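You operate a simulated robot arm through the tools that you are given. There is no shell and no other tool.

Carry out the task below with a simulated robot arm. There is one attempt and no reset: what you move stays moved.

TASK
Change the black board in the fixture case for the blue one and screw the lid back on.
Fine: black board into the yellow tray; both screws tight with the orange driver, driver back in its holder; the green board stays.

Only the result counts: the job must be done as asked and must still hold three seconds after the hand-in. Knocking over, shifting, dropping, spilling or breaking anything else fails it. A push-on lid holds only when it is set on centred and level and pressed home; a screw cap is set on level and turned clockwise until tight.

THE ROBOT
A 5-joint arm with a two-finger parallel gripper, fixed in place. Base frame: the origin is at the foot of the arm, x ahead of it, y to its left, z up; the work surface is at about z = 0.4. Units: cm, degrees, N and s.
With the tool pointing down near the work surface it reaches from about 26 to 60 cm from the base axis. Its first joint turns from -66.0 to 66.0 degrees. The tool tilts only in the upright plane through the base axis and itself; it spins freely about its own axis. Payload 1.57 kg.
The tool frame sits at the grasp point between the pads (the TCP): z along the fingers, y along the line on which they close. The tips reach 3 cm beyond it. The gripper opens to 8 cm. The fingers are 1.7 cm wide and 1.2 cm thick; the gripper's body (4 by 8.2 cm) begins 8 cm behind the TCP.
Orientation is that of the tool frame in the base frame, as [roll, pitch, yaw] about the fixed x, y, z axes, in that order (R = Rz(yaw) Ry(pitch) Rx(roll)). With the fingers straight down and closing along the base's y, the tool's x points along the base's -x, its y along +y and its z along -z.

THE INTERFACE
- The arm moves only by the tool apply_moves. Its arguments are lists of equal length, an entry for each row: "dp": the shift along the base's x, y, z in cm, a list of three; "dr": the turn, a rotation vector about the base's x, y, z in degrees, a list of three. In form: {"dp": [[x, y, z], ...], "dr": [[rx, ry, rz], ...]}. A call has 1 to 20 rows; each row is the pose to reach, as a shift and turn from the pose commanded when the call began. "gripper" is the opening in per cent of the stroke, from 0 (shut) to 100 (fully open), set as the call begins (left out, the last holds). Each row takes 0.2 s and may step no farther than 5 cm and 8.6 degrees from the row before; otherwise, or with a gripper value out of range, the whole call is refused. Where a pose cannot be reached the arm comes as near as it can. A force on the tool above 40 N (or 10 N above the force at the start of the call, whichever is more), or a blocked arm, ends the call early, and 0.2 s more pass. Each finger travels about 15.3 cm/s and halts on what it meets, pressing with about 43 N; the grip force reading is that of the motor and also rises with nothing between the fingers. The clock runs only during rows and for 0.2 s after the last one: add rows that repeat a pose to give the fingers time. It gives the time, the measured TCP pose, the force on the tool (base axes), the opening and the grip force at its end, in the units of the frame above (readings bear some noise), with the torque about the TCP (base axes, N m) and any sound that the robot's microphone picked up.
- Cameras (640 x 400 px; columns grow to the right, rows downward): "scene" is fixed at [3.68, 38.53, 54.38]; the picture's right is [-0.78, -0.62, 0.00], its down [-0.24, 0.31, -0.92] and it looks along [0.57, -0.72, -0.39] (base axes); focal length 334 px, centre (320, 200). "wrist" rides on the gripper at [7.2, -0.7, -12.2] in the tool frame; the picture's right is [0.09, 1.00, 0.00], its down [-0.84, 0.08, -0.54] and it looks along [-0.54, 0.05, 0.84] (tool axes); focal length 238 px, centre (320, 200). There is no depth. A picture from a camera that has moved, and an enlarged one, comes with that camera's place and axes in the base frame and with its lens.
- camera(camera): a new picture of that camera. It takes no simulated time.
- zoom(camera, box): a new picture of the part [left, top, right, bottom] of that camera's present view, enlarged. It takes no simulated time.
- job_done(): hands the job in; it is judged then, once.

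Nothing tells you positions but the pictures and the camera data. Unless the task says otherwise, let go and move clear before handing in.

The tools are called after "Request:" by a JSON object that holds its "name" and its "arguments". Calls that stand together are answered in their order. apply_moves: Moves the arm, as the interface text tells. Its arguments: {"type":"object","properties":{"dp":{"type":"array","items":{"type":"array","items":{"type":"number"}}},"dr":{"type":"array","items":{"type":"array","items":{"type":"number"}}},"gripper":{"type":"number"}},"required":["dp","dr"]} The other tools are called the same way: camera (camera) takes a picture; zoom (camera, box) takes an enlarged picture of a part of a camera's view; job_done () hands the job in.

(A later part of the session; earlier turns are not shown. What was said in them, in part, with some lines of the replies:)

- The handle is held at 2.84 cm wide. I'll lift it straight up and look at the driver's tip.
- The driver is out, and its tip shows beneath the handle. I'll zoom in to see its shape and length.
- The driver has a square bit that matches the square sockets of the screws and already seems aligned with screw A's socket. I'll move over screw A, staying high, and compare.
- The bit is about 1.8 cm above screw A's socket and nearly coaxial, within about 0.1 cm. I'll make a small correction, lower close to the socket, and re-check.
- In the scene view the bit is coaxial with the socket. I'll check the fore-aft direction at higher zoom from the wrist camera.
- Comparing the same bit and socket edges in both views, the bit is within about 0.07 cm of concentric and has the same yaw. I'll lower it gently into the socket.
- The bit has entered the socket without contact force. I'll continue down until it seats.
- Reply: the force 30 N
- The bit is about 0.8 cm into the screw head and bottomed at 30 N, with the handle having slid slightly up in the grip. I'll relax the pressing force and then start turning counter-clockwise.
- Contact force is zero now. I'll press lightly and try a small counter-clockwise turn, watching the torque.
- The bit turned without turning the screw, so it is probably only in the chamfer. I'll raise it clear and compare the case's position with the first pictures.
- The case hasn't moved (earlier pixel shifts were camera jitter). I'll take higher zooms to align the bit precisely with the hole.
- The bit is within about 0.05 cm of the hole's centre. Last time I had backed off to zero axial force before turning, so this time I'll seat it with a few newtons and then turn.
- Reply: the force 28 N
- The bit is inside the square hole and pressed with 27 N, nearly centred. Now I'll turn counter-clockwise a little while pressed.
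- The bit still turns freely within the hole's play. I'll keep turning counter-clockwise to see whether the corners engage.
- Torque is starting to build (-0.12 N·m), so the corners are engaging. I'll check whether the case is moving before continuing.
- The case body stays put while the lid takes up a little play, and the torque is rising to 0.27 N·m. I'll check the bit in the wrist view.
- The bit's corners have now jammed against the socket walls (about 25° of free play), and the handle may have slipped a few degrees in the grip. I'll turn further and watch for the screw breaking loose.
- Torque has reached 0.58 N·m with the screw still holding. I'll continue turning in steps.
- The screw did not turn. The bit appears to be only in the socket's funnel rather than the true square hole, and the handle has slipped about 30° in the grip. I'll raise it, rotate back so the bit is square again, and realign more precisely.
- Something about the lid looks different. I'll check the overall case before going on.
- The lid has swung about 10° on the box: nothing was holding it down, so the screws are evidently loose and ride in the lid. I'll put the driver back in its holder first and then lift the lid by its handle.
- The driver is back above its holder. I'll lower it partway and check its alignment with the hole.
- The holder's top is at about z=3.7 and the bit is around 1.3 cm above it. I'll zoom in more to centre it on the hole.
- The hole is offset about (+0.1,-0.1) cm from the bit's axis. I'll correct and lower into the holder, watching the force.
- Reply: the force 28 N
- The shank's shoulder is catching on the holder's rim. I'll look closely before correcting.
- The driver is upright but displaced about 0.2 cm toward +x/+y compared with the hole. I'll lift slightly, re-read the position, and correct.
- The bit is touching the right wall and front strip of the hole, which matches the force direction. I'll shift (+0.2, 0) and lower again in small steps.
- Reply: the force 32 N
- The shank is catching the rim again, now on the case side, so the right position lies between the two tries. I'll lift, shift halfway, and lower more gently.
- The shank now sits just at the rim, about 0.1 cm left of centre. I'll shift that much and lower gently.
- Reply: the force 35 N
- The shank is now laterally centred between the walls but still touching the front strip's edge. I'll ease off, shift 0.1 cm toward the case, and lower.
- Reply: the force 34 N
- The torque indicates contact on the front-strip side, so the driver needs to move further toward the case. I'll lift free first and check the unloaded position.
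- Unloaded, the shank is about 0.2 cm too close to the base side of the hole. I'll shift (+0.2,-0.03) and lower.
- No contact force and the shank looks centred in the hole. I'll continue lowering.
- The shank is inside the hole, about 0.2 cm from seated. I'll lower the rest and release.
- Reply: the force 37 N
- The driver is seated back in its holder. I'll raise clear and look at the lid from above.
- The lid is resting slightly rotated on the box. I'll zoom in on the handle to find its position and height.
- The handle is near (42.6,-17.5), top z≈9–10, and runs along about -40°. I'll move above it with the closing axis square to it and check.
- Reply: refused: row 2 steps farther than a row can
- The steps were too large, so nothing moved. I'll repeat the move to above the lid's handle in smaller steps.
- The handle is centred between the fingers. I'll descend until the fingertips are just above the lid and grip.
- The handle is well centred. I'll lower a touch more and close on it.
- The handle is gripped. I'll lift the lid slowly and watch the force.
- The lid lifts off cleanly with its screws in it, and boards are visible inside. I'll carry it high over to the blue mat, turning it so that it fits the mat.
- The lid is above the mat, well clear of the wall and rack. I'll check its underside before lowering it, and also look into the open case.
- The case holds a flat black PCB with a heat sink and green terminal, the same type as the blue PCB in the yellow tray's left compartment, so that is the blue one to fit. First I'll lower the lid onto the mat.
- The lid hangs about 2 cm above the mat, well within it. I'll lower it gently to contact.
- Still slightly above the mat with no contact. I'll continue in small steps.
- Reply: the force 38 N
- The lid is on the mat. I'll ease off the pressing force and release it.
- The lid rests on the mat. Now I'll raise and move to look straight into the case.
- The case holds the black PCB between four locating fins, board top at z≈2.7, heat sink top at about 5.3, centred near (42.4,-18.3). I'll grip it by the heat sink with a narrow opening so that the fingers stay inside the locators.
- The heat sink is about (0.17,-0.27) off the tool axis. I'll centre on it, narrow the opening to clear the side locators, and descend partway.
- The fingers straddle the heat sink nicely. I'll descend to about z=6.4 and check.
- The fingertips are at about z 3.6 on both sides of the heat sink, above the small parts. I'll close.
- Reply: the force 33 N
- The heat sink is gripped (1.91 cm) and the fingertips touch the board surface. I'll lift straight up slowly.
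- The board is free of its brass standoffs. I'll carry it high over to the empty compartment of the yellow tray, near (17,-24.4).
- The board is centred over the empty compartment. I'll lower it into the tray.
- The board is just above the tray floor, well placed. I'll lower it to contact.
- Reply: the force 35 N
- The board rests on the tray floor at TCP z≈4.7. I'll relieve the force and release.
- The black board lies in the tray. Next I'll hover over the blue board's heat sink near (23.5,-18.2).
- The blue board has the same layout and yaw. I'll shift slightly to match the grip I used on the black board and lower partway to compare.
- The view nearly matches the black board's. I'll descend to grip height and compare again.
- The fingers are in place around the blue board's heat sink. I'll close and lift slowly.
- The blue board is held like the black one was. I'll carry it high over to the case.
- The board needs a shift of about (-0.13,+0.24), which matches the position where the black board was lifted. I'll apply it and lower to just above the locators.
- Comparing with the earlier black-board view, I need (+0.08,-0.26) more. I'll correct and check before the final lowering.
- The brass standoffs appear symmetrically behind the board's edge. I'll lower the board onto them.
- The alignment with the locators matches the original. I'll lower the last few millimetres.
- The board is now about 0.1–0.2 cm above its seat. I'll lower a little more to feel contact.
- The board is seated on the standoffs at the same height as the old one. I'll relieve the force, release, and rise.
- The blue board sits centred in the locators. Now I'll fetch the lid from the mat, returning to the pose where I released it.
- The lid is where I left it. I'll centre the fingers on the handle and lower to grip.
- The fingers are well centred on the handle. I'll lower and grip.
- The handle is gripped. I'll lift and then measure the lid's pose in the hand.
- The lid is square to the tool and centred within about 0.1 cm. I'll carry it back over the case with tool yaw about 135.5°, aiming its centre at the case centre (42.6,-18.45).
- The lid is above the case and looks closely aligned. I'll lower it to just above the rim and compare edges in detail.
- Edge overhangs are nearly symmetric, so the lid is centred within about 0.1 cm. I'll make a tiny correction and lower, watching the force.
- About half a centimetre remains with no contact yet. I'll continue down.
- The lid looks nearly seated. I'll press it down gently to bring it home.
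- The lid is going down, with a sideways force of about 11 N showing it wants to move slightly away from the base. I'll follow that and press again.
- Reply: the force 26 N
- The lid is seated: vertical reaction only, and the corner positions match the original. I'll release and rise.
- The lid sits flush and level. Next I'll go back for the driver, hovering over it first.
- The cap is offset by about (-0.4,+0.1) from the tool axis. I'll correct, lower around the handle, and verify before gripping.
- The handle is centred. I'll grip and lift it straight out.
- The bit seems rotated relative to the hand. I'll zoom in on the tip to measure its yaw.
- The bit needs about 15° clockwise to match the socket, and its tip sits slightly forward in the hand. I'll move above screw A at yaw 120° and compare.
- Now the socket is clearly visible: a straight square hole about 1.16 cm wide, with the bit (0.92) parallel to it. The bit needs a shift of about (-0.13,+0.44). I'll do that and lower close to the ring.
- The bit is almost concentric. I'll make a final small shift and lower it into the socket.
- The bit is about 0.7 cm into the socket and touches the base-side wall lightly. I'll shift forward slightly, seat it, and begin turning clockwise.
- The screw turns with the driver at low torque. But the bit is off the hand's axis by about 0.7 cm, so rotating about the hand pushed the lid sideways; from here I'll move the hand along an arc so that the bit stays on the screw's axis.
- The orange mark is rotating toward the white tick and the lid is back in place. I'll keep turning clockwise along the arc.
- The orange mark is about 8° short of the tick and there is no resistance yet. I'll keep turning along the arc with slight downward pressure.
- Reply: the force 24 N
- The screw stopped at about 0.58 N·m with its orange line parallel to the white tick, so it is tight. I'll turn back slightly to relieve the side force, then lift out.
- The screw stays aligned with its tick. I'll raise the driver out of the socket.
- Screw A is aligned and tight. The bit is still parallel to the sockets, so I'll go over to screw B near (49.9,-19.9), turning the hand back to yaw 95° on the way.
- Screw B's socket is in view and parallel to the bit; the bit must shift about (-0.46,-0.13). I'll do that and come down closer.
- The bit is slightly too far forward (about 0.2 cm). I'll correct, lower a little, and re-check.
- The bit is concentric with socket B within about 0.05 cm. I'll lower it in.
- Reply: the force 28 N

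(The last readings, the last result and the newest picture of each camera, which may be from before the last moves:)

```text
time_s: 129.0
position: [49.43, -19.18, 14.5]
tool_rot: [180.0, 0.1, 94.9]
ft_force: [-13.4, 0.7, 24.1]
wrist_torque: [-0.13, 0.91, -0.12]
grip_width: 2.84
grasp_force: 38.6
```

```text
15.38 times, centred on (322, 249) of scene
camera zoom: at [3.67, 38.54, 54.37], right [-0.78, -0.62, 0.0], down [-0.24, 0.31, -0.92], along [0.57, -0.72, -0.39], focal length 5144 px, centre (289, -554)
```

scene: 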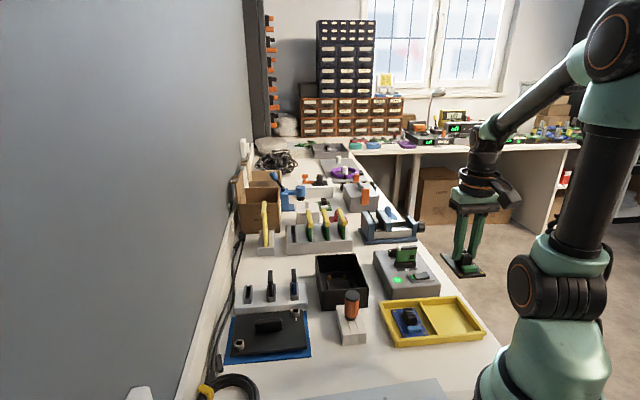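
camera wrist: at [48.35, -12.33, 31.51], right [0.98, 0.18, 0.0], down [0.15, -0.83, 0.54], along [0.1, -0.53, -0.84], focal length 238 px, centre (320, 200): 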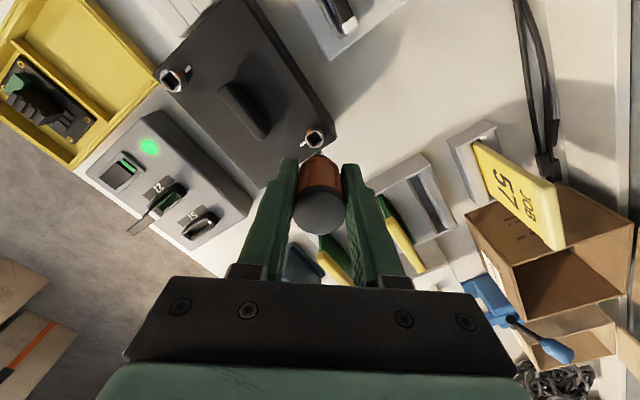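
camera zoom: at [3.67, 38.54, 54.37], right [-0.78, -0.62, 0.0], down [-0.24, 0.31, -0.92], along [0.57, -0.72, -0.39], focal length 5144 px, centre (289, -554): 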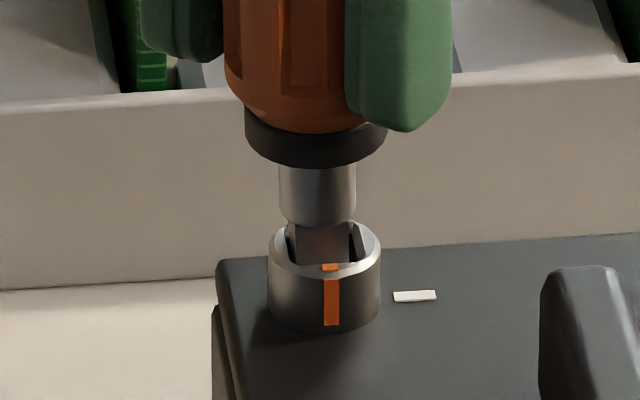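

The bit is bottomed in socket B. I'll ease the pressure and turn clockwise along the compensating arc.

Request:
{"name": "apply_moves", "arguments": {"dp": [[-0.06, -0.04, 0.15], [0.04, -0.05, 0.15], [0.14, -0.07, 0.15], [0.23, -0.1, 0.15], [0.32, -0.15, 0.15], [0.4, -0.21, 0.15], [0.4, -0.21, 0.15]], "dr": [[0, 0, 0], [0, 0, -8], [0, 0, -16], [0, 0, -24], [0, 0, -32], [0, 0, -40], [0, 0, -40]]}}

Request:
{"name": "zoom", "arguments": {"camera": "wrist", "box": [295, 125, 345, 165]}}

Request:
{"name": "zoom", "arguments": {"camera": "scene", "box": [310, 236, 334, 262]}}

```text
time_s: 130.6
position: [49.85, -19.52, 14.41]
tool_rot: [180.0, -0.1, 54.9]
ft_force: [3.3, 2.3, 9.5]
wrist_torque: [0.09, -0.22, -0.01]
grip_width: 2.85
grasp_force: 38.7
```

```text
10.00 times, centred on (320, 145) of wrist
camera zoom: at [53.23, -13.34, 26.74], right [0.87, -0.5, 0.0], down [-0.42, -0.73, 0.54], along [-0.27, -0.47, -0.84], focal length 2384 px, centre (320, 750)
```

zoom: 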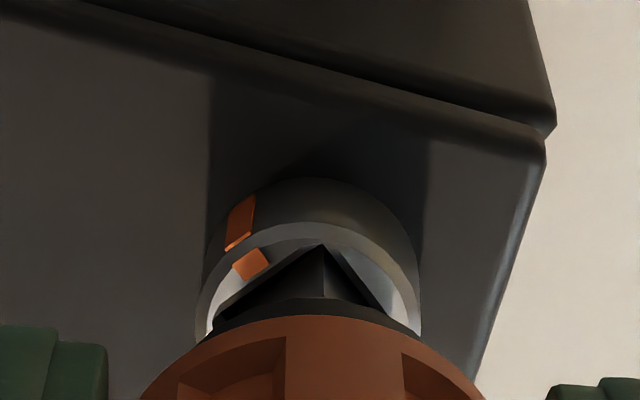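

```text
15.38 times, centred on (322, 249) of scene
camera zoom: at [3.68, 38.53, 54.38], right [-0.78, -0.62, 0.0], down [-0.24, 0.31, -0.92], along [0.57, -0.72, -0.39], focal length 5144 px, centre (289, -554)
```

zoom: 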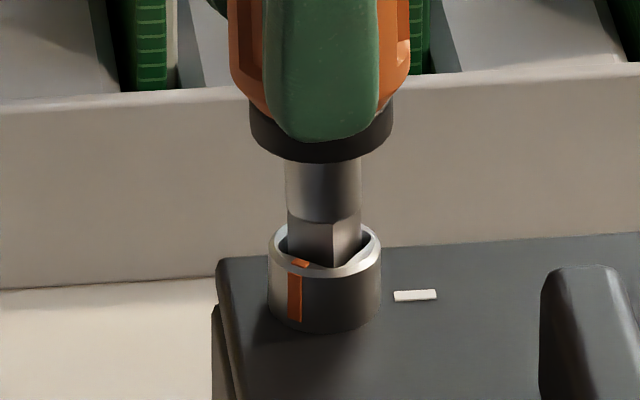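

Screw B is turning with the driver and the lid stays put. I'll continue clockwise.

Request:
{"name": "apply_moves", "arguments": {"dp": [[0.07, -0.07, 0], [0.13, -0.14, 0], [0.18, -0.23, 0], [0.22, -0.32, 0], [0.24, -0.42, 0], [0.24, -0.42, 0]], "dr": [[0, 0, -8], [0, 0, -16], [0, 0, -24], [0, 0, -32], [0, 0, -40], [0, 0, -40]]}}

Request:
{"name": "zoom", "arguments": {"camera": "wrist", "box": [295, 125, 345, 165]}}

Request:
{"name": "zoom", "arguments": {"camera": "scene", "box": [310, 236, 334, 262]}}

```text
time_s: 132.0
position: [50.03, -19.87, 14.58]
tool_rot: [-180.0, 0.0, 14.9]
ft_force: [6.1, 2.8, 4.2]
wrist_torque: [0.13, -0.42, -0.01]
grip_width: 2.84
grasp_force: 38.4
```

```text
10.00 times, centred on (320, 145) of wrist
camera zoom: at [56.56, -17.5, 26.74], right [0.35, -0.94, 0.0], down [-0.79, -0.29, 0.54], along [-0.51, -0.19, -0.84], focal length 2384 px, centre (320, 750)
```

zoom: 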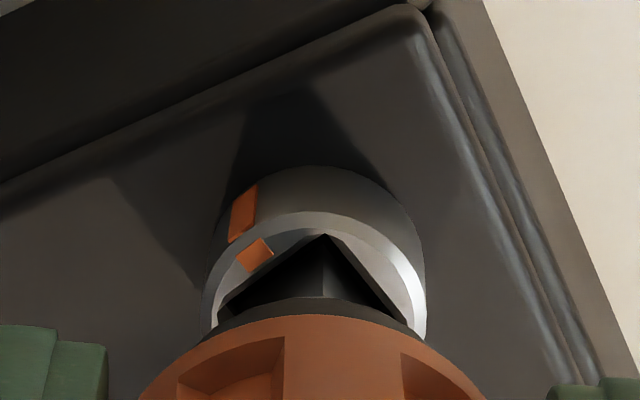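

```text
15.38 times, centred on (322, 249) of scene
camera zoom: at [3.68, 38.53, 54.38], right [-0.78, -0.62, 0.0], down [-0.24, 0.31, -0.92], along [0.57, -0.72, -0.39], focal length 5144 px, centre (289, -554)
```

zoom: 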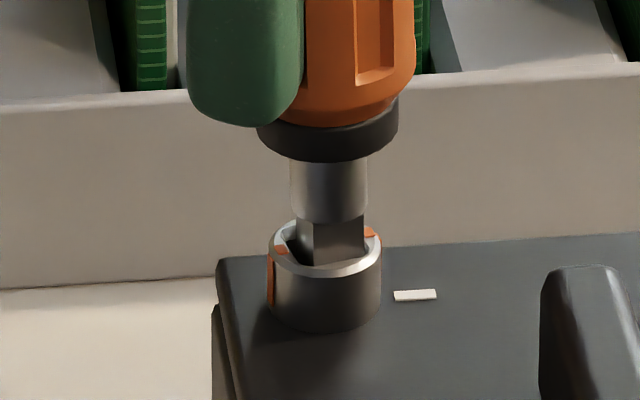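

The orange line is about 10–15° short of the tick. I'll continue until the torque rises.

Request:
{"name": "apply_moves", "arguments": {"dp": [[0.01, -0.1, -0.05], [0.01, -0.19, -0.05], [-0.01, -0.29, -0.05], [-0.01, -0.29, -0.05]], "dr": [[0, 0, -8], [0, 0, -16], [0, 0, -24], [0, 0, -24]]}}

Request:
{"name": "zoom", "arguments": {"camera": "scene", "box": [310, 236, 334, 262]}}

```text
time_s: 133.0
position: [49.92, -20.12, 14.57]
tool_rot: [180.0, -0.2, -9.1]
ft_force: [10.4, -1.0, 3.4]
wrist_torque: [-0.1, -0.75, 0.05]
grip_width: 2.83
grasp_force: 38.4
```

```text
15.38 times, centred on (322, 249) of scene
camera zoom: at [3.68, 38.53, 54.38], right [-0.78, -0.62, 0.0], down [-0.24, 0.31, -0.92], along [0.57, -0.72, -0.39], focal length 5144 px, centre (289, -554)
```

zoom: 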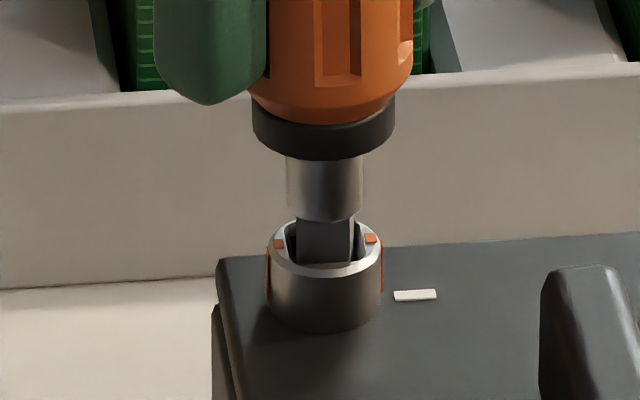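

The orange line is now parallel to the tick. I'll keep turning to build up the tightening torque.

Request:
{"name": "apply_moves", "arguments": {"dp": [[0.03, -0.08, -0.05], [0.0, -0.16, -0.05], [-0.04, -0.23, -0.05], [-0.04, -0.23, -0.05]], "dr": [[0, 0, -8], [0, 0, -16], [0, 0, -24], [0, 0, -24]]}}

Request:
{"name": "zoom", "arguments": {"camera": "scene", "box": [310, 236, 334, 262]}}

Request:
{"name": "zoom", "arguments": {"camera": "wrist", "box": [295, 125, 345, 165]}}

```text
time_s: 133.4
position: [49.79, -20.36, 14.51]
tool_rot: [-179.9, 0.0, -14.6]
ft_force: [10.1, 30.2, -1.6]
wrist_torque: [2.02, -0.71, -0.06]
grip_width: 2.94
grasp_force: 38.9
out of reach, approached as far as the arm can: row 1, 2
stopped in row 2: the force on the tool passed its limit at 47 N (the readings are from after the stop); the commanded pose is now the measured one
```

```text
15.38 times, centred on (322, 249) of scene
camera zoom: at [3.68, 38.54, 54.38], right [-0.78, -0.62, 0.0], down [-0.24, 0.31, -0.92], along [0.57, -0.72, -0.39], focal length 5144 px, centre (289, -554)
```

zoom: 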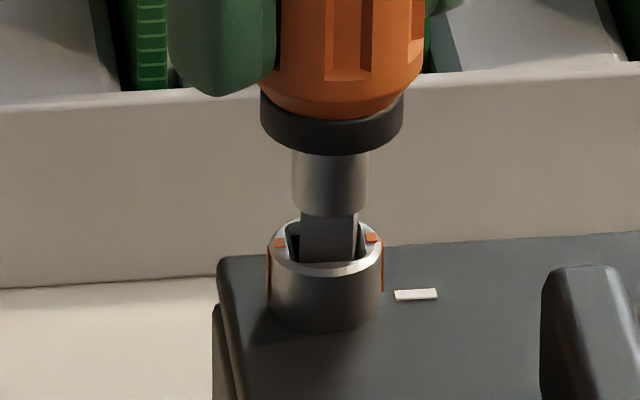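

```text
10.00 times, centred on (320, 145) of wrist
camera zoom: at [56.78, -21.7, 26.77], right [-0.16, -0.99, 0.0], down [-0.83, 0.14, 0.54], along [-0.54, 0.09, -0.84], focal length 2384 px, centre (320, 750)
```

zoom: 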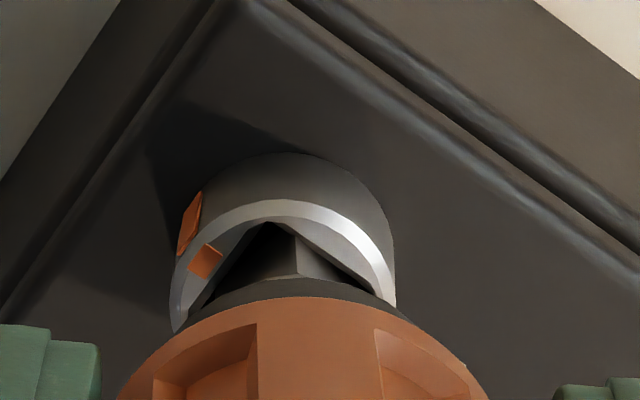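

The hand reached its spin limit and built up side force, though the screw's mark is aligned. I'll relieve the force, lift out, rotate back 90°, and re-engage to apply real tightening torque.

Request:
{"name": "apply_moves", "arguments": {"dp": [[0.03, 0.12, 0], [0.05, 0.22, 0.05]], "dr": [[0, 0, 3], [0, 0, 6]]}}

Request:
{"name": "zoom", "arguments": {"camera": "scene", "box": [310, 236, 334, 262]}}

```text
time_s: 134.1
position: [49.95, -20.56, 14.6]
tool_rot: [-179.9, 0.0, -8.8]
ft_force: [8.6, 26.2, -6.8]
wrist_torque: [1.73, -0.64, -0.05]
grip_width: 2.92
grasp_force: 39.4
```

```text
15.38 times, centred on (322, 249) of scene
camera zoom: at [3.68, 38.53, 54.38], right [-0.78, -0.62, 0.0], down [-0.24, 0.31, -0.92], along [0.57, -0.72, -0.39], focal length 5144 px, centre (289, -554)
```

zoom: 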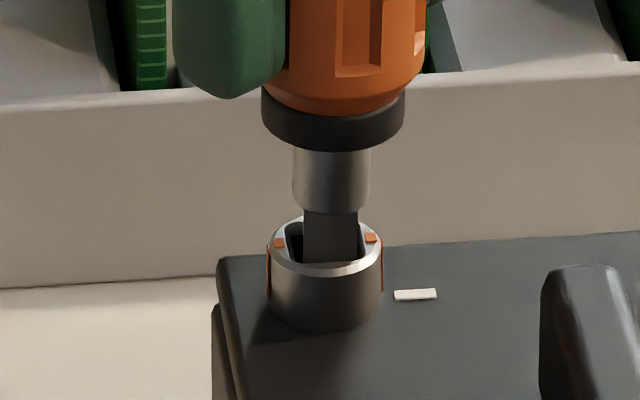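

Side force persists. I'll lift the driver out now.

Request:
{"name": "apply_moves", "arguments": {"dp": [[0, 0.1, 0.4], [0, 0.2, 0.9], [0, 0.2, 2], [0, 0.2, 4], [0, 0.2, 4]], "dr": [[0, 0, 2], [0, 0, 4], [0, 0, 4], [0, 0, 4], [0, 0, 4]]}}

Request:
{"name": "camera", "arguments": {"camera": "scene"}}

Request:
{"name": "zoom", "arguments": {"camera": "scene", "box": [305, 225, 385, 315]}}

Request:
{"name": "zoom", "arguments": {"camera": "wrist", "box": [280, 110, 360, 190]}}

```text
time_s: 135.2
position: [49.62, -20.5, 18.75]
tool_rot: [179.9, -0.1, -5.0]
ft_force: [-0.4, -0.2, -0.2]
wrist_torque: [0.02, 0.01, -0.01]
grip_width: 2.83
grasp_force: 38.1
```

```text
taken
```

scene: 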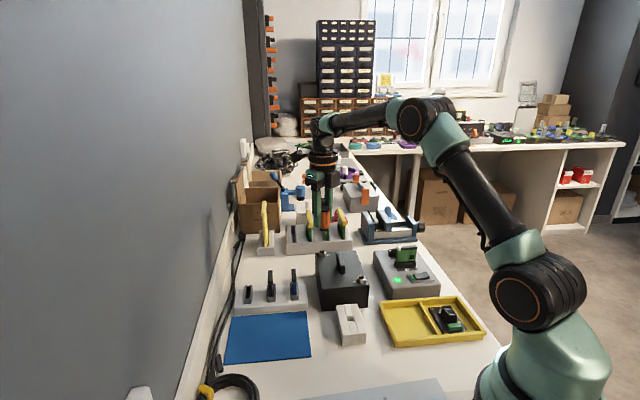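

```text
4.44 times, centred on (345, 270) of scene
camera zoom: at [3.68, 38.53, 54.38], right [-0.78, -0.62, 0.0], down [-0.24, 0.31, -0.92], along [0.57, -0.72, -0.39], focal length 1486 px, centre (209, -111)
```

zoom: 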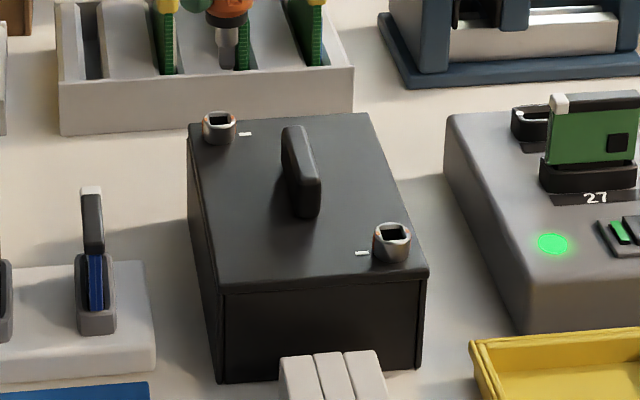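

```text
5.00 times, centred on (320, 150) of wrist
camera zoom: at [56.66, -20.52, 30.99], right [0.0, -1.0, 0.0], down [-0.84, 0.0, 0.54], along [-0.54, 0.0, -0.84], focal length 1192 px, centre (320, 450)
```

zoom: 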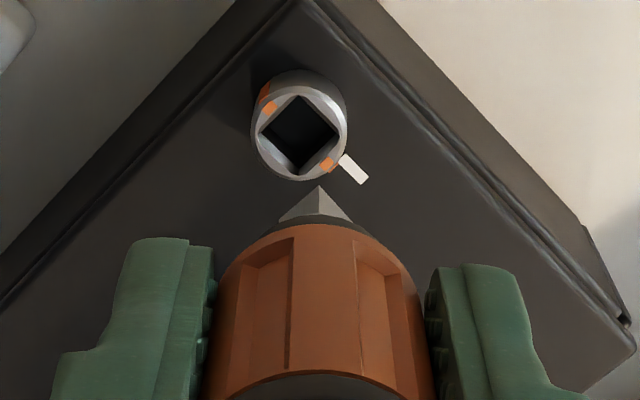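

Both screws' marks are now in line with their ticks and the case hasn't moved. To make sure B is really tight, I'll rotate the hand back 90° and re-engage it for a final torque.

Request:
{"name": "apply_moves", "arguments": {"dp": [[0, 0.1, 0.5], [0, 0.2, 0.5], [0, 0.3, 0.5], [-0.05, 0.4, 0.5], [-0.05, 0.5, 0.5], [-0.1, 0.6, 0.5], [-0.1, 0.7, 0.5], [-0.1, 0.8, 0.5], [-0.15, 0.9, 0.5], [-0.15, 1.0, 0.5], [-0.15, 1.0, -1], [-0.15, 1.0, -2.6], [-0.15, 1.0, -2.6]], "dr": [[0, 0, 8.5], [0, 0, 17], [0, 0, 25.5], [0, 0, 34], [0, 0, 42.5], [0, 0, 51], [0, 0, 59.5], [0, 0, 68], [0, 0, 76.5], [0, 0, 85], [0, 0, 90], [0, 0, 90], [0, 0, 90]]}}

Request:
{"name": "zoom", "arguments": {"camera": "wrist", "box": [300, 125, 340, 160]}}

Request:
{"name": "zoom", "arguments": {"camera": "scene", "box": [310, 236, 334, 262]}}

```text
time_s: 138.1
position: [49.51, -19.56, 16.0]
tool_rot: [180.0, 0.0, 85.1]
ft_force: [-0.1, -1.0, -0.8]
wrist_torque: [-0.02, -0.03, -0.03]
grip_width: 2.82
grasp_force: 38.5
```

```text
11.43 times, centred on (320, 142) of wrist
camera zoom: at [49.3, -12.49, 28.31], right [1.0, 0.0, 0.0], down [0.0, -0.84, 0.54], along [0.0, -0.54, -0.84], focal length 2724 px, centre (320, 857)
```

zoom: 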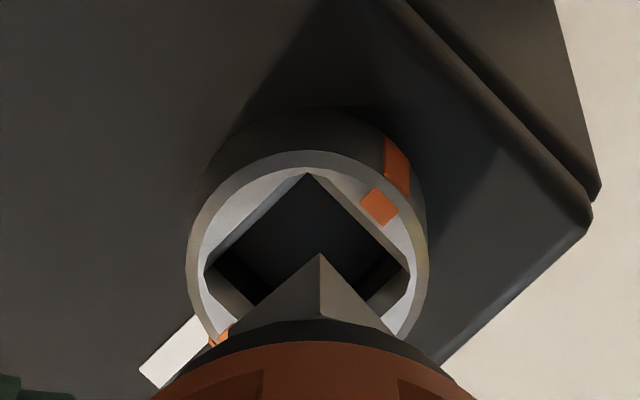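

```text
15.38 times, centred on (322, 249) of scene
camera zoom: at [3.68, 38.53, 54.38], right [-0.78, -0.62, 0.0], down [-0.24, 0.31, -0.92], along [0.57, -0.72, -0.39], focal length 5144 px, centre (289, -554)
```

zoom: 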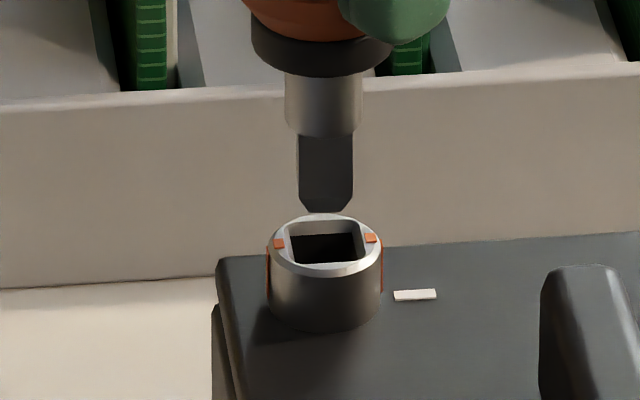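

The bit is concentric and parallel with socket B again. I'll lower it in and turn clockwise with torque.

Request:
{"name": "apply_moves", "arguments": {"dp": [[-0.05, 0, -0.5], [-0.05, 0, -0.9], [-0.05, 0, -1.2], [-0.05, 0, -1.4], [-0.05, 0, -1.5], [-0.05, 0, -1.5]], "dr": [[0, 0, 0], [0, 0, 0], [0, 0, 0], [0, 0, 0], [0, 0, 0], [0, 0, 0]]}}

Request:
{"name": "zoom", "arguments": {"camera": "scene", "box": [310, 236, 334, 262]}}

```text
time_s: 139.4
position: [49.53, -19.51, 14.58]
tool_rot: [-179.8, -0.1, 85.0]
ft_force: [-4.8, -5.6, -0.7]
wrist_torque: [-0.4, 0.26, -0.02]
grip_width: 2.84
grasp_force: 38.1
```

```text
15.38 times, centred on (322, 249) of scene
camera zoom: at [3.68, 38.53, 54.38], right [-0.78, -0.62, 0.0], down [-0.24, 0.31, -0.92], along [0.57, -0.72, -0.39], focal length 5144 px, centre (289, -554)
```

zoom: 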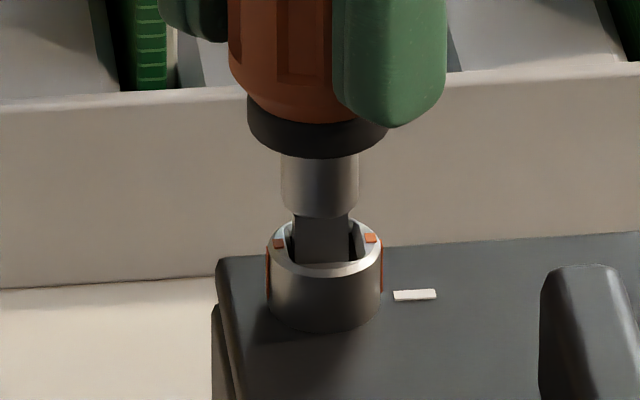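

Engaged. I'll turn clockwise 32° along the arc and read the torque.

Request:
{"name": "apply_moves", "arguments": {"dp": [[-0.05, -0.05, -0.05], [0.05, -0.07, -0.05], [0.14, -0.11, -0.05], [0.23, -0.16, -0.05], [0.23, -0.16, -0.05]], "dr": [[0, 0, 0], [0, 0, -8], [0, 0, -16], [0, 0, -24], [0, 0, -24]]}}

Request:
{"name": "zoom", "arguments": {"camera": "scene", "box": [310, 236, 334, 262]}}

```text
time_s: 140.7
position: [49.6, -19.64, 14.55]
tool_rot: [-179.9, 0.0, 60.8]
ft_force: [-10.0, 2.3, 3.0]
wrist_torque: [0.08, 0.49, 0.44]
grip_width: 2.85
grasp_force: 38.1
```

```text
15.38 times, centred on (322, 249) of scene
camera zoom: at [3.68, 38.53, 54.38], right [-0.78, -0.62, 0.0], down [-0.24, 0.31, -0.92], along [0.57, -0.72, -0.39], focal length 5144 px, centre (289, -554)
```

zoom: 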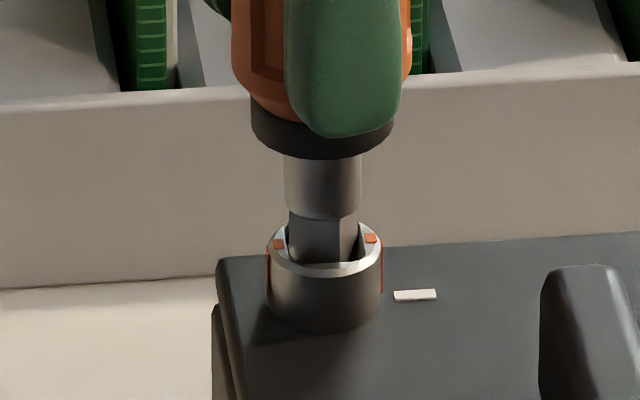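

Torque is 0.44 N·m with the screw at its stop. I'll turn a bit further to match screw A.

Request:
{"name": "apply_moves", "arguments": {"dp": [[0.03, -0.04, 0], [0.06, -0.08, 0], [0.1, -0.13, 0], [0.1, -0.13, 0]], "dr": [[0, 0, -6], [0, 0, -12], [0, 0, -18], [0, 0, -18]]}}

Request:
{"name": "zoom", "arguments": {"camera": "scene", "box": [310, 236, 334, 262]}}

```text
time_s: 141.7
position: [49.87, -19.64, 14.38]
tool_rot: [180.0, 0.0, 42.9]
ft_force: [-10.2, 4.9, 3.4]
wrist_torque: [0.4, 0.61, 0.43]
grip_width: 2.86
grasp_force: 38.2
```

```text
15.38 times, centred on (322, 249) of scene
camera zoom: at [3.68, 38.53, 54.38], right [-0.78, -0.62, 0.0], down [-0.24, 0.31, -0.92], along [0.57, -0.72, -0.39], focal length 5144 px, centre (289, -554)
```

zoom: 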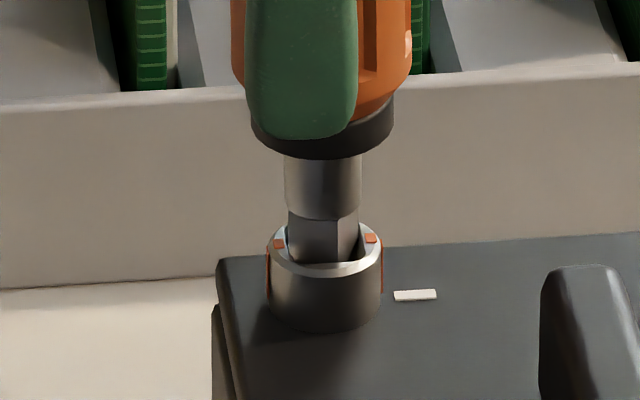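

The handle now slips at 0.43 N·m, so screw B is firmly at its stop. I'll back off within the bit's free play, lift out, and take the driver home.

Request:
{"name": "apply_moves", "arguments": {"dp": [[-0.04, 0.05, 0.0], [-0.08, 0.09, 0.1], [-0.1, 0.1, 0.5], [-0.1, 0.1, 1.5], [-0.1, 0.1, 3.5], [-0.1, 0.1, 5], [-0.1, 0.1, 5]], "dr": [[0, 0, 6], [0, 0, 12], [0, 0, 14], [0, 0, 14], [0, 0, 14], [0, 0, 14], [0, 0, 14]]}}

Request:
{"name": "zoom", "arguments": {"camera": "scene", "box": [305, 225, 385, 315]}}

Request:
{"name": "zoom", "arguments": {"camera": "wrist", "box": [260, 100, 380, 240]}}

Request:
{"name": "zoom", "arguments": {"camera": "scene", "box": [310, 236, 334, 262]}}

```text
time_s: 143.2
position: [49.72, -19.59, 19.82]
tool_rot: [179.9, 0.0, 56.9]
ft_force: [-0.1, 0.7, -1.3]
wrist_torque: [0.02, -0.06, 0.01]
grip_width: 2.88
grasp_force: 38.3
```

```text
4.44 times, centred on (345, 270) of scene
camera zoom: at [3.68, 38.53, 54.38], right [-0.78, -0.62, 0.0], down [-0.24, 0.31, -0.92], along [0.57, -0.72, -0.39], focal length 1486 px, centre (209, -111)
```

zoom: 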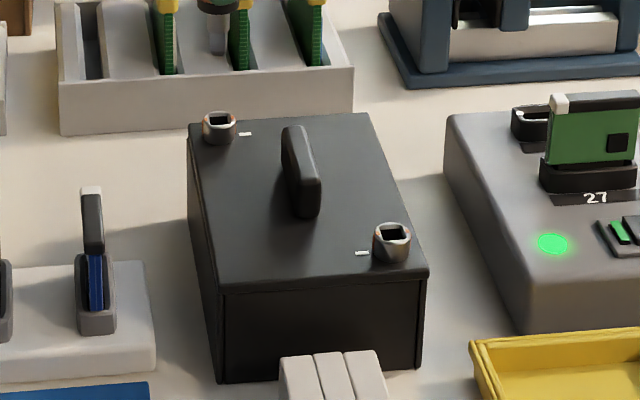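

```text
2.86 times, centred on (320, 170) of wrist
camera zoom: at [52.91, -13.27, 32.02], right [0.88, -0.47, 0.0], down [-0.39, -0.74, 0.54], along [-0.25, -0.48, -0.84], focal length 681 px, centre (320, 286)
```

zoom: 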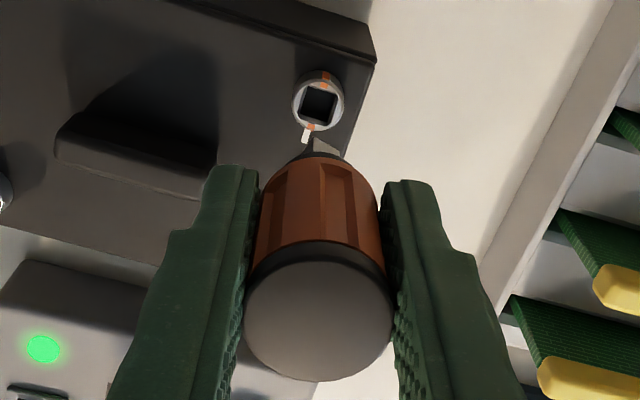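

```text
15.38 times, centred on (322, 249) of scene
camera zoom: at [3.68, 38.53, 54.38], right [-0.78, -0.62, 0.0], down [-0.24, 0.31, -0.92], along [0.57, -0.72, -0.39], focal length 5144 px, centre (289, -554)
```

zoom: 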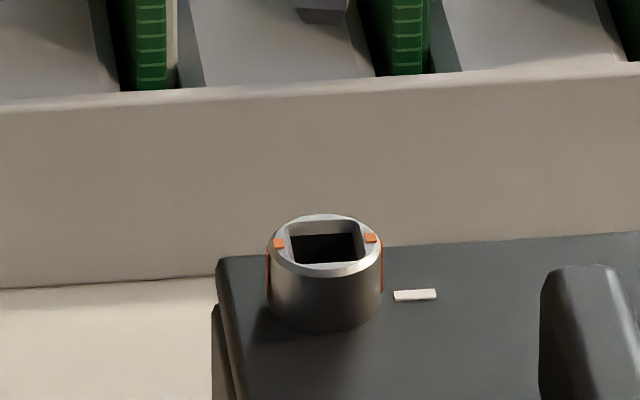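

Both screws are aligned and tight. I'll take the driver to its holder, turning the hand to about yaw 157° so that the square bit lines up with the holder's hole.

Request:
{"name": "apply_moves", "arguments": {"dp": [[-1.3, 0.8, 1], [-2.7, 1.7, 1], [-4.1, 2.6, 1], [-5.6, 3.5, 1], [-7.1, 4.4, 1], [-8.6, 5.3, 1], [-10.1, 6.3, 1], [-11.6, 7.3, 1], [-13.1, 8.3, 1], [-14.6, 9.3, 1], [-16, 10.2, 1], [-17.2, 10.9, 1], [-17.2, 10.9, 1]], "dr": [[0, 0, 8.4], [0, 0, 16.8], [0, 0, 25.2], [0, 0, 33.6], [0, 0, 42], [0, 0, 50.4], [0, 0, 58.8], [0, 0, 67.2], [0, 0, 75.6], [0, 0, 84], [0, 0, 92], [0, 0, 100], [0, 0, 100]]}}

Request:
{"name": "apply_moves", "arguments": {"dp": [[0, 0, -3], [0, 0, -6], [0, 0, -8], [0, 0, -8]], "dr": [[0, 0, 0], [0, 0, 0], [0, 0, 0], [0, 0, 0]]}}

Request:
{"name": "zoom", "arguments": {"camera": "wrist", "box": [290, 105, 350, 165]}}

Request:
{"name": "zoom", "arguments": {"camera": "scene", "box": [335, 290, 367, 326]}}

```text
time_s: 146.1
position: [32.57, -8.62, 20.49]
tool_rot: [-180.0, -0.1, 157.0]
ft_force: [0.0, -1.0, -0.2]
wrist_torque: [-0.01, -0.03, -0.01]
grip_width: 2.84
grasp_force: 38.2
```

```text
time_s: 147.1
position: [32.35, -8.98, 12.64]
tool_rot: [-180.0, -0.1, 156.9]
ft_force: [-0.2, 0.1, -0.7]
wrist_torque: [0.0, 0.02, -0.02]
grip_width: 2.82
grasp_force: 38.3
```

```text
6.67 times, centred on (320, 135) of wrist
camera zoom: at [25.42, -6.78, 24.83], right [0.31, 0.95, 0.0], down [0.8, -0.26, 0.54], along [0.51, -0.17, -0.84], focal length 1589 px, centre (320, 633)
```

zoom: 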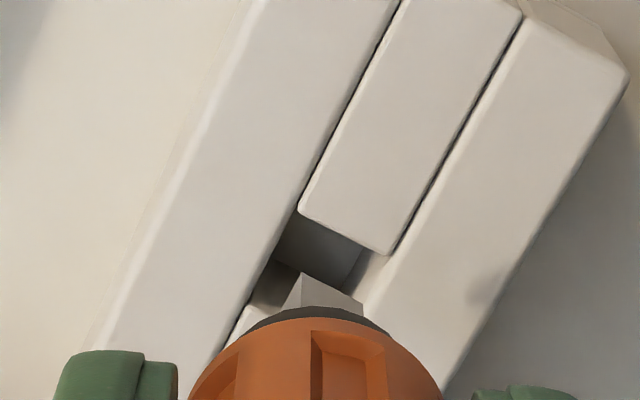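

```text
11.11 times, centred on (351, 308) of scene
camera zoom: at [3.68, 38.53, 54.38], right [-0.78, -0.62, 0.0], down [-0.24, 0.31, -0.92], along [0.57, -0.72, -0.39], focal length 3715 px, centre (-24, -1000)
```

zoom: 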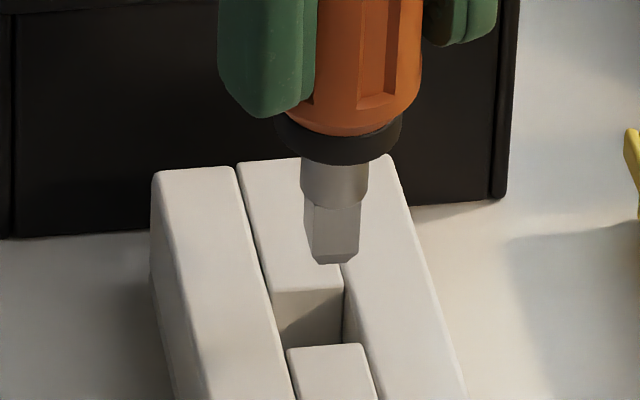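

The bit is parallel to the hole and needs a shift of about (+0.41,-0.13). I'll apply that and lower to just above the holder.

Request:
{"name": "apply_moves", "arguments": {"dp": [[0.2, -0.06, 0], [0.41, -0.13, 0], [0.41, -0.13, -0.8], [0.41, -0.13, -1.6], [0.41, -0.13, -1.6]], "dr": [[0, 0, 0], [0, 0, 0], [0, 0, 0], [0, 0, 0], [0, 0, 0]]}}

Request:
{"name": "zoom", "arguments": {"camera": "wrist", "box": [295, 110, 345, 160]}}

Request:
{"name": "zoom", "arguments": {"camera": "scene", "box": [340, 298, 362, 324]}}

```text
time_s: 148.2
position: [32.99, -9.1, 10.78]
tool_rot: [180.0, -0.1, 156.9]
ft_force: [0.1, 0.3, 0.6]
wrist_torque: [0.02, -0.02, 0.0]
grip_width: 2.84
grasp_force: 38.3
```

```text
8.00 times, centred on (320, 135) of wrist
camera zoom: at [26.0, -6.93, 23.06], right [0.31, 0.95, 0.0], down [0.8, -0.26, 0.54], along [0.51, -0.17, -0.84], focal length 1907 px, centre (320, 720)
```

zoom: 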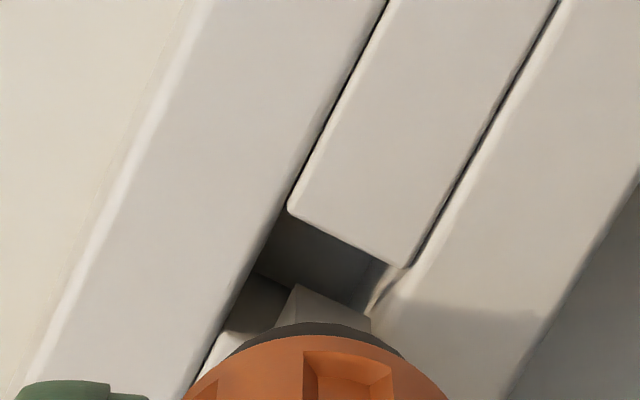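

```text
15.38 times, centred on (351, 311) of scene
camera zoom: at [3.68, 38.53, 54.38], right [-0.78, -0.62, 0.0], down [-0.24, 0.31, -0.92], along [0.57, -0.72, -0.39], focal length 5144 px, centre (-157, -1508)
```

zoom: 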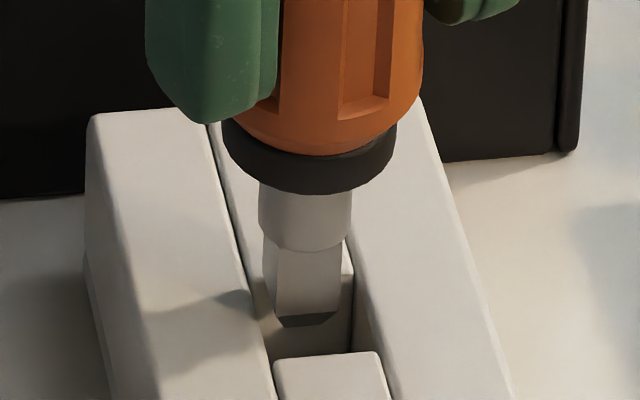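

I overshot slightly: the bit is now about 0.2 cm too far forward. I'll correct by (-0.19,0) and lower so that the bit enters.

Request:
{"name": "apply_moves", "arguments": {"dp": [[-0.19, 0, 0], [-0.19, 0, 0], [-0.19, 0, -0.6], [-0.19, 0, -1.2], [-0.19, 0, -1.2]], "dr": [[0, 0, 0], [0, 0, 0], [0, 0, 0], [0, 0, 0], [0, 0, 0]]}}

Request:
{"name": "zoom", "arguments": {"camera": "wrist", "box": [295, 110, 345, 160]}}

Request:
{"name": "zoom", "arguments": {"camera": "scene", "box": [340, 298, 362, 324]}}

```text
time_s: 149.4
position: [32.72, -8.98, 9.48]
tool_rot: [-180.0, -0.1, 156.8]
ft_force: [0.7, -0.3, -0.7]
wrist_torque: [-0.02, -0.02, -0.02]
grip_width: 2.86
grasp_force: 39.0
```

```text
8.00 times, centred on (320, 135) of wrist
camera zoom: at [25.83, -6.87, 21.83], right [0.31, 0.95, 0.0], down [0.8, -0.26, 0.54], along [0.51, -0.17, -0.84], focal length 1907 px, centre (320, 720)
```

zoom: 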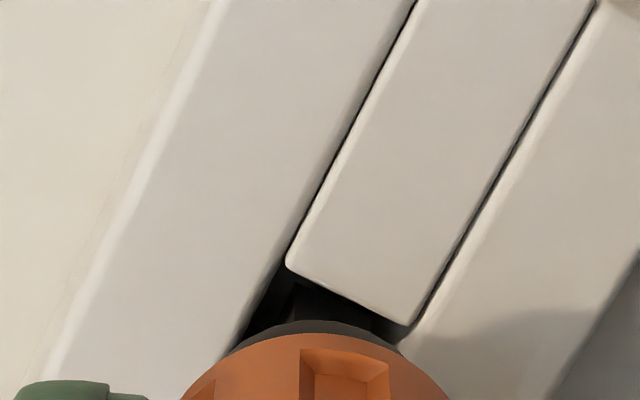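

```text
15.38 times, centred on (351, 311) of scene
camera zoom: at [3.68, 38.53, 54.38], right [-0.78, -0.62, 0.0], down [-0.24, 0.31, -0.92], along [0.57, -0.72, -0.39], focal length 5144 px, centre (-157, -1508)
```

zoom: 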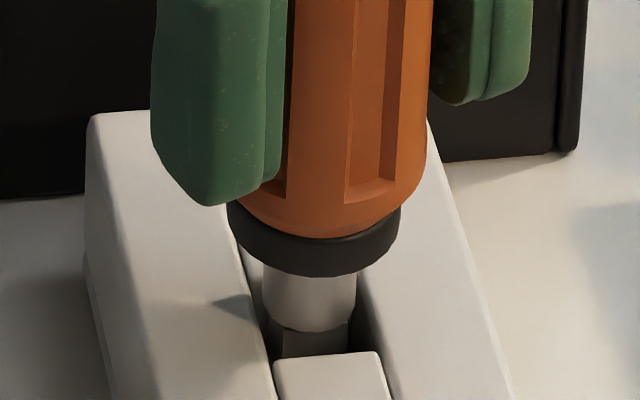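

Laterally it's within about 0.04 cm. I'll lower gently and watch the force.

Request:
{"name": "apply_moves", "arguments": {"dp": [[-0.02, -0.02, -0.2], [-0.02, -0.02, -0.4], [-0.02, -0.02, -0.55], [-0.02, -0.02, -0.55]], "dr": [[0, 0, 0], [0, 0, 0], [0, 0, 0], [0, 0, 0]]}}

Request:
{"name": "zoom", "arguments": {"camera": "scene", "box": [340, 298, 362, 324]}}

Request:
{"name": "zoom", "arguments": {"camera": "wrist", "box": [300, 115, 345, 165]}}

```text
time_s: 150.4
position: [32.84, -8.87, 9.03]
tool_rot: [180.0, -0.1, 156.8]
ft_force: [-1.4, 0.5, 0.0]
wrist_torque: [-0.03, -0.02, -0.02]
grip_width: 2.85
grasp_force: 38.6
```

```text
15.38 times, centred on (351, 311) of scene
camera zoom: at [3.68, 38.53, 54.38], right [-0.78, -0.62, 0.0], down [-0.24, 0.31, -0.92], along [0.57, -0.72, -0.39], focal length 5144 px, centre (-157, -1508)
```

zoom: 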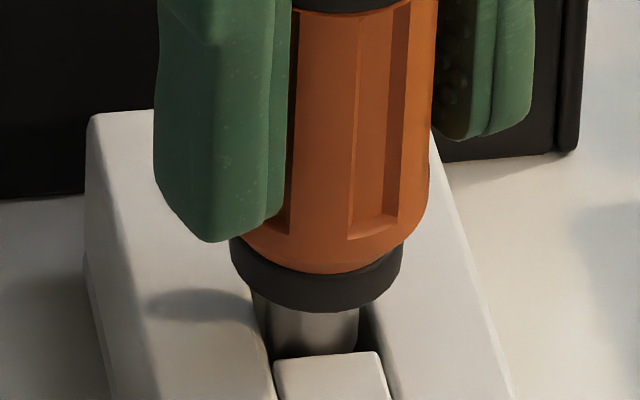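

```text
8.00 times, centred on (322, 140) of wrist
camera zoom: at [25.73, -6.81, 21.32], right [0.31, 0.95, 0.0], down [0.8, -0.26, 0.54], along [0.51, -0.17, -0.84], focal length 1907 px, centre (300, 680)
```

zoom: 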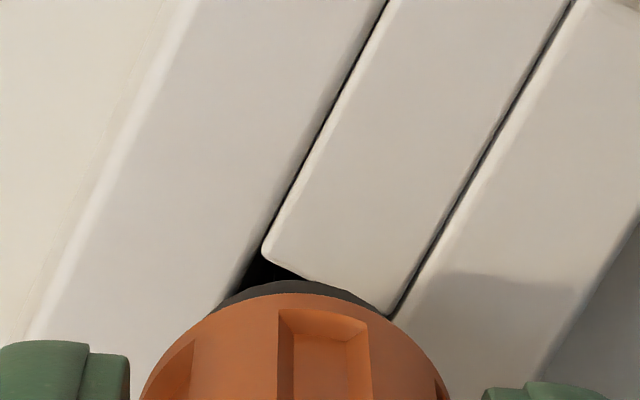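

The shank is entering the hole without force. I'll continue to seat it.

Request:
{"name": "apply_moves", "arguments": {"dp": [[0, 0, -0.2], [0, 0, -0.35], [0, 0, -0.45], [0, 0, -0.45]], "dr": [[0, 0, 0], [0, 0, 0], [0, 0, 0], [0, 0, 0]]}}

Request:
{"name": "zoom", "arguments": {"camera": "scene", "box": [340, 298, 362, 324]}}

```text
time_s: 151.4
position: [32.74, -8.87, 8.62]
tool_rot: [180.0, -0.2, 156.8]
ft_force: [0.6, -0.5, -0.3]
wrist_torque: [0.01, 0.01, -0.02]
grip_width: 2.83
grasp_force: 38.4
```

```text
15.38 times, centred on (351, 311) of scene
camera zoom: at [3.68, 38.53, 54.38], right [-0.78, -0.62, 0.0], down [-0.24, 0.31, -0.92], along [0.57, -0.72, -0.39], focal length 5144 px, centre (-157, -1508)
```

zoom: 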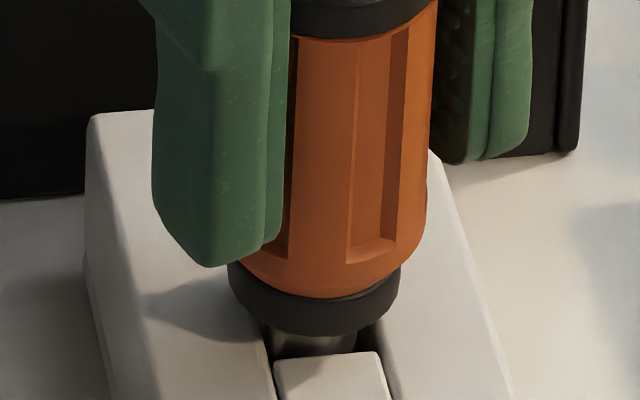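

It's at about its original depth. I'll lower a final bit to touch bottom, then release.

Request:
{"name": "apply_moves", "arguments": {"dp": [[0, 0, -0.1], [0, 0, -0.2], [0, 0, -0.2]], "dr": [[0, 0, 0], [0, 0, 0], [0, 0, 0]]}}

Request:
{"name": "apply_moves", "arguments": {"dp": [[0, 0, 0], [0, 0, 0], [0, 0, 0]], "dr": [[0, 0, 0], [0, 0, 0], [0, 0, 0]], "gripper": 65}}

Request:
{"name": "zoom", "arguments": {"camera": "scene", "box": [325, 280, 375, 350]}}

Request:
{"name": "camera", "arguments": {"camera": "wrist"}}

```text
time_s: 152.2
position: [32.85, -8.87, 8.48]
tool_rot: [180.0, 0.0, 156.9]
ft_force: [-5.1, 3.7, 31.3]
wrist_torque: [0.2, 0.28, -0.06]
grip_width: 2.83
grasp_force: 38.4
```

```text
time_s: 153.1
position: [32.77, -8.89, 8.45]
tool_rot: [-180.0, -0.1, 156.9]
ft_force: [0.4, -0.5, -0.6]
wrist_torque: [-0.02, -0.02, 0.0]
grip_width: 5.22
grasp_force: 0.1
```

```text
5.71 times, centred on (350, 315) of scene
camera zoom: at [3.68, 38.53, 54.38], right [-0.78, -0.62, 0.0], down [-0.24, 0.31, -0.92], along [0.57, -0.72, -0.39], focal length 1911 px, centre (149, -457)
```

zoom: 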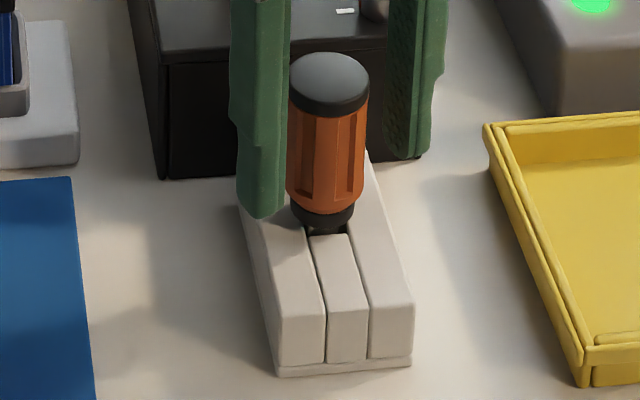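

```text
taken
camera wrist: at [25.68, -6.79, 20.68], right [0.31, 0.95, 0.0], down [0.8, -0.26, 0.54], along [0.51, -0.17, -0.84], focal length 238 px, centre (320, 200)
```

wrist: 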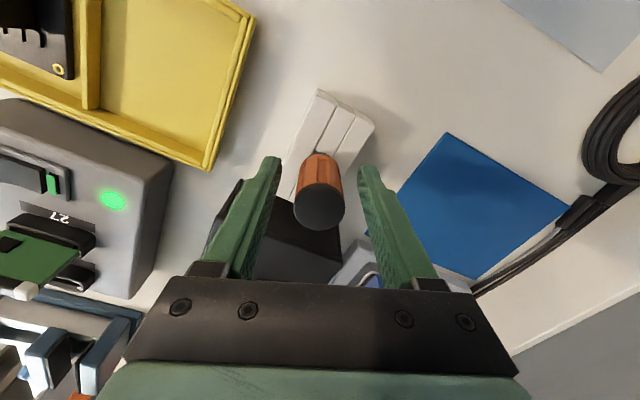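

The driver stands in its holder exactly as at the start. I'll raise the arm clear and inspect everything.

Request:
{"name": "apply_moves", "arguments": {"dp": [[0, 0, 2.5], [0, 0, 6], [0, 0, 10.5], [0, 0, 15], [-0.5, 0.5, 18], [-0.5, 0.5, 18]], "dr": [[0, 0, 0], [0, 0, 0], [0, 0, -6], [0, 0, -14], [0, 0, -22], [0, 0, -22]]}}

Request:
{"name": "camera", "arguments": {"camera": "scene"}}

Request:
{"name": "camera", "arguments": {"camera": "wrist"}}

Request:
{"name": "zoom", "arguments": {"camera": "wrist", "box": [260, 130, 380, 250]}}

Request:
{"name": "zoom", "arguments": {"camera": "scene", "box": [305, 235, 385, 315]}}

Request:
{"name": "zoom", "arguments": {"camera": "scene", "box": [345, 255, 377, 291]}}

```text
time_s: 154.4
position: [32.5, -8.34, 26.46]
tool_rot: [-180.0, 0.0, 134.8]
ft_force: [0.5, -0.5, 0.2]
wrist_torque: [-0.02, 0.01, 0.03]
grip_width: 5.19
grasp_force: 0.0
```

```text
taken
```

scene: 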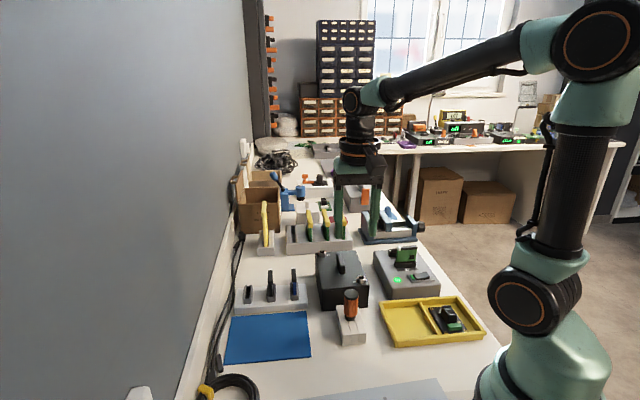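

```text
taken
camera wrist: at [26.83, -3.81, 38.72], right [0.64, 0.77, 0.0], down [0.65, -0.54, 0.54], along [0.41, -0.35, -0.84], focal length 238 px, centre (320, 200)
```

wrist: 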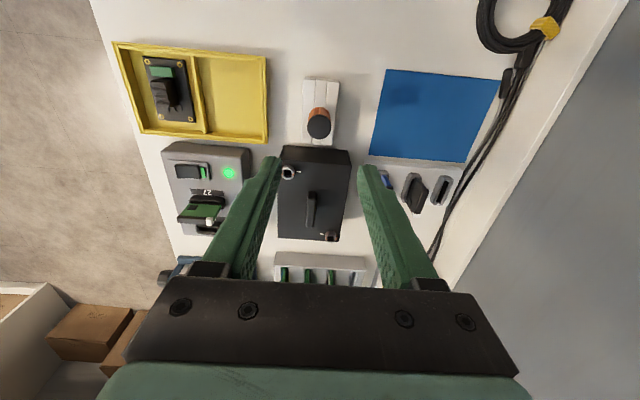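

```text
3.33 times, centred on (320, 190) of wrist
camera zoom: at [26.83, -3.81, 38.72], right [0.64, 0.77, 0.0], down [0.65, -0.54, 0.54], along [0.41, -0.35, -0.84], focal length 794 px, centre (320, 233)
```

zoom: 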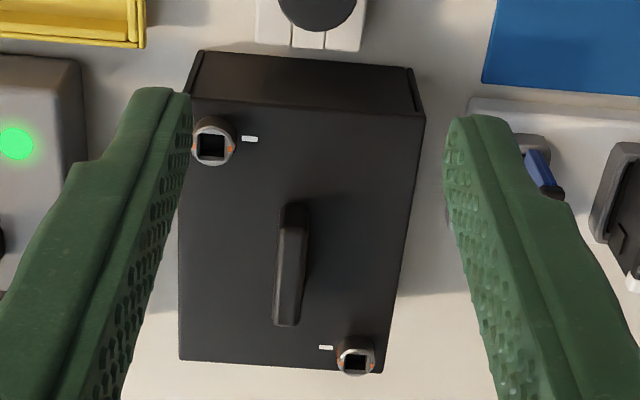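

```text
5.00 times, centred on (345, 275) of scene
camera zoom: at [3.68, 38.53, 54.38], right [-0.78, -0.62, 0.0], down [-0.24, 0.31, -0.92], along [0.57, -0.72, -0.39], focal length 1672 px, centre (195, -175)
```

zoom: 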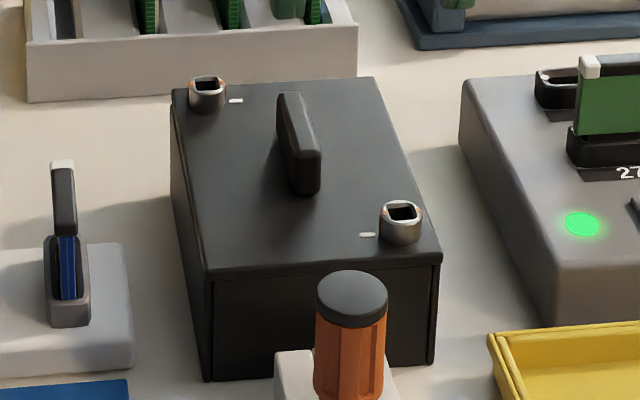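

```text
11.11 times, centred on (361, 273) of scene
camera zoom: at [3.68, 38.53, 54.38], right [-0.78, -0.62, 0.0], down [-0.24, 0.31, -0.92], along [0.57, -0.72, -0.39], focal length 3715 px, centre (-136, -611)
```

zoom: 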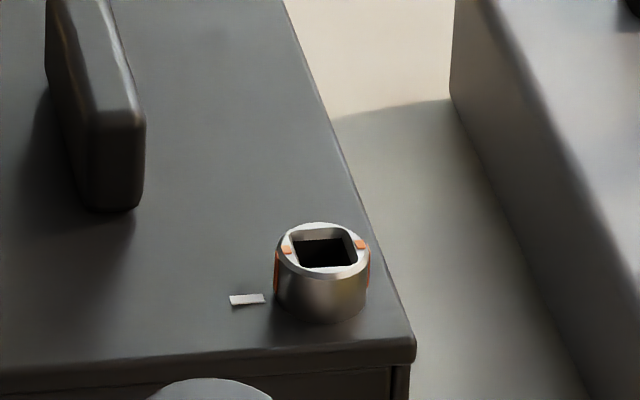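

The scene is as required. The blue board is in the case under the seated lid, both screws are at their ticks and tight, and the black board is in the yellow tray. The driver is in its holder, the green board is untouched, and the arm is clear, so I'm handing in.

Request:
{"name": "job_done", "arguments": {}}

```text
The job is handed in.
```

I swapped the boards, screwed the lid back on and handed the job in; I haven't seen a verdict. The final pictures showed everything where you asked for it.

- **Boards:** The blue board is seated on the standoffs in the case, between its locating tabs. The black board lies in the previously empty compartment of the yellow tray. I took "the blue one" to be the flat blue circuit board from the tray, since it matches the black one; the blue card in the upright rack was left alone.
- **Lid and screws:** The lid is seated flush. Both screws turned clockwise to a hard stop with their orange lines in line with the white ticks. Torque was about 0.58 N·m on the near screw and 0.44 N·m on the far one, where the handle began to slip in the gripper.
- **Driver:** It stands back in its holder at the same depth as at the start.
- **Green board:** I did not touch it.

- **Lid at the start:** On the first try I turned the driver counter-clockwise, and the lid swung about 10° on the case without either screw turning. The screws were not holding the lid, so I lifted it off by its handle.
- **Case and holder:** The case body stayed where it was. The driver caught on the holder's rim several times when I first put it back, but the holder did not visibly move.
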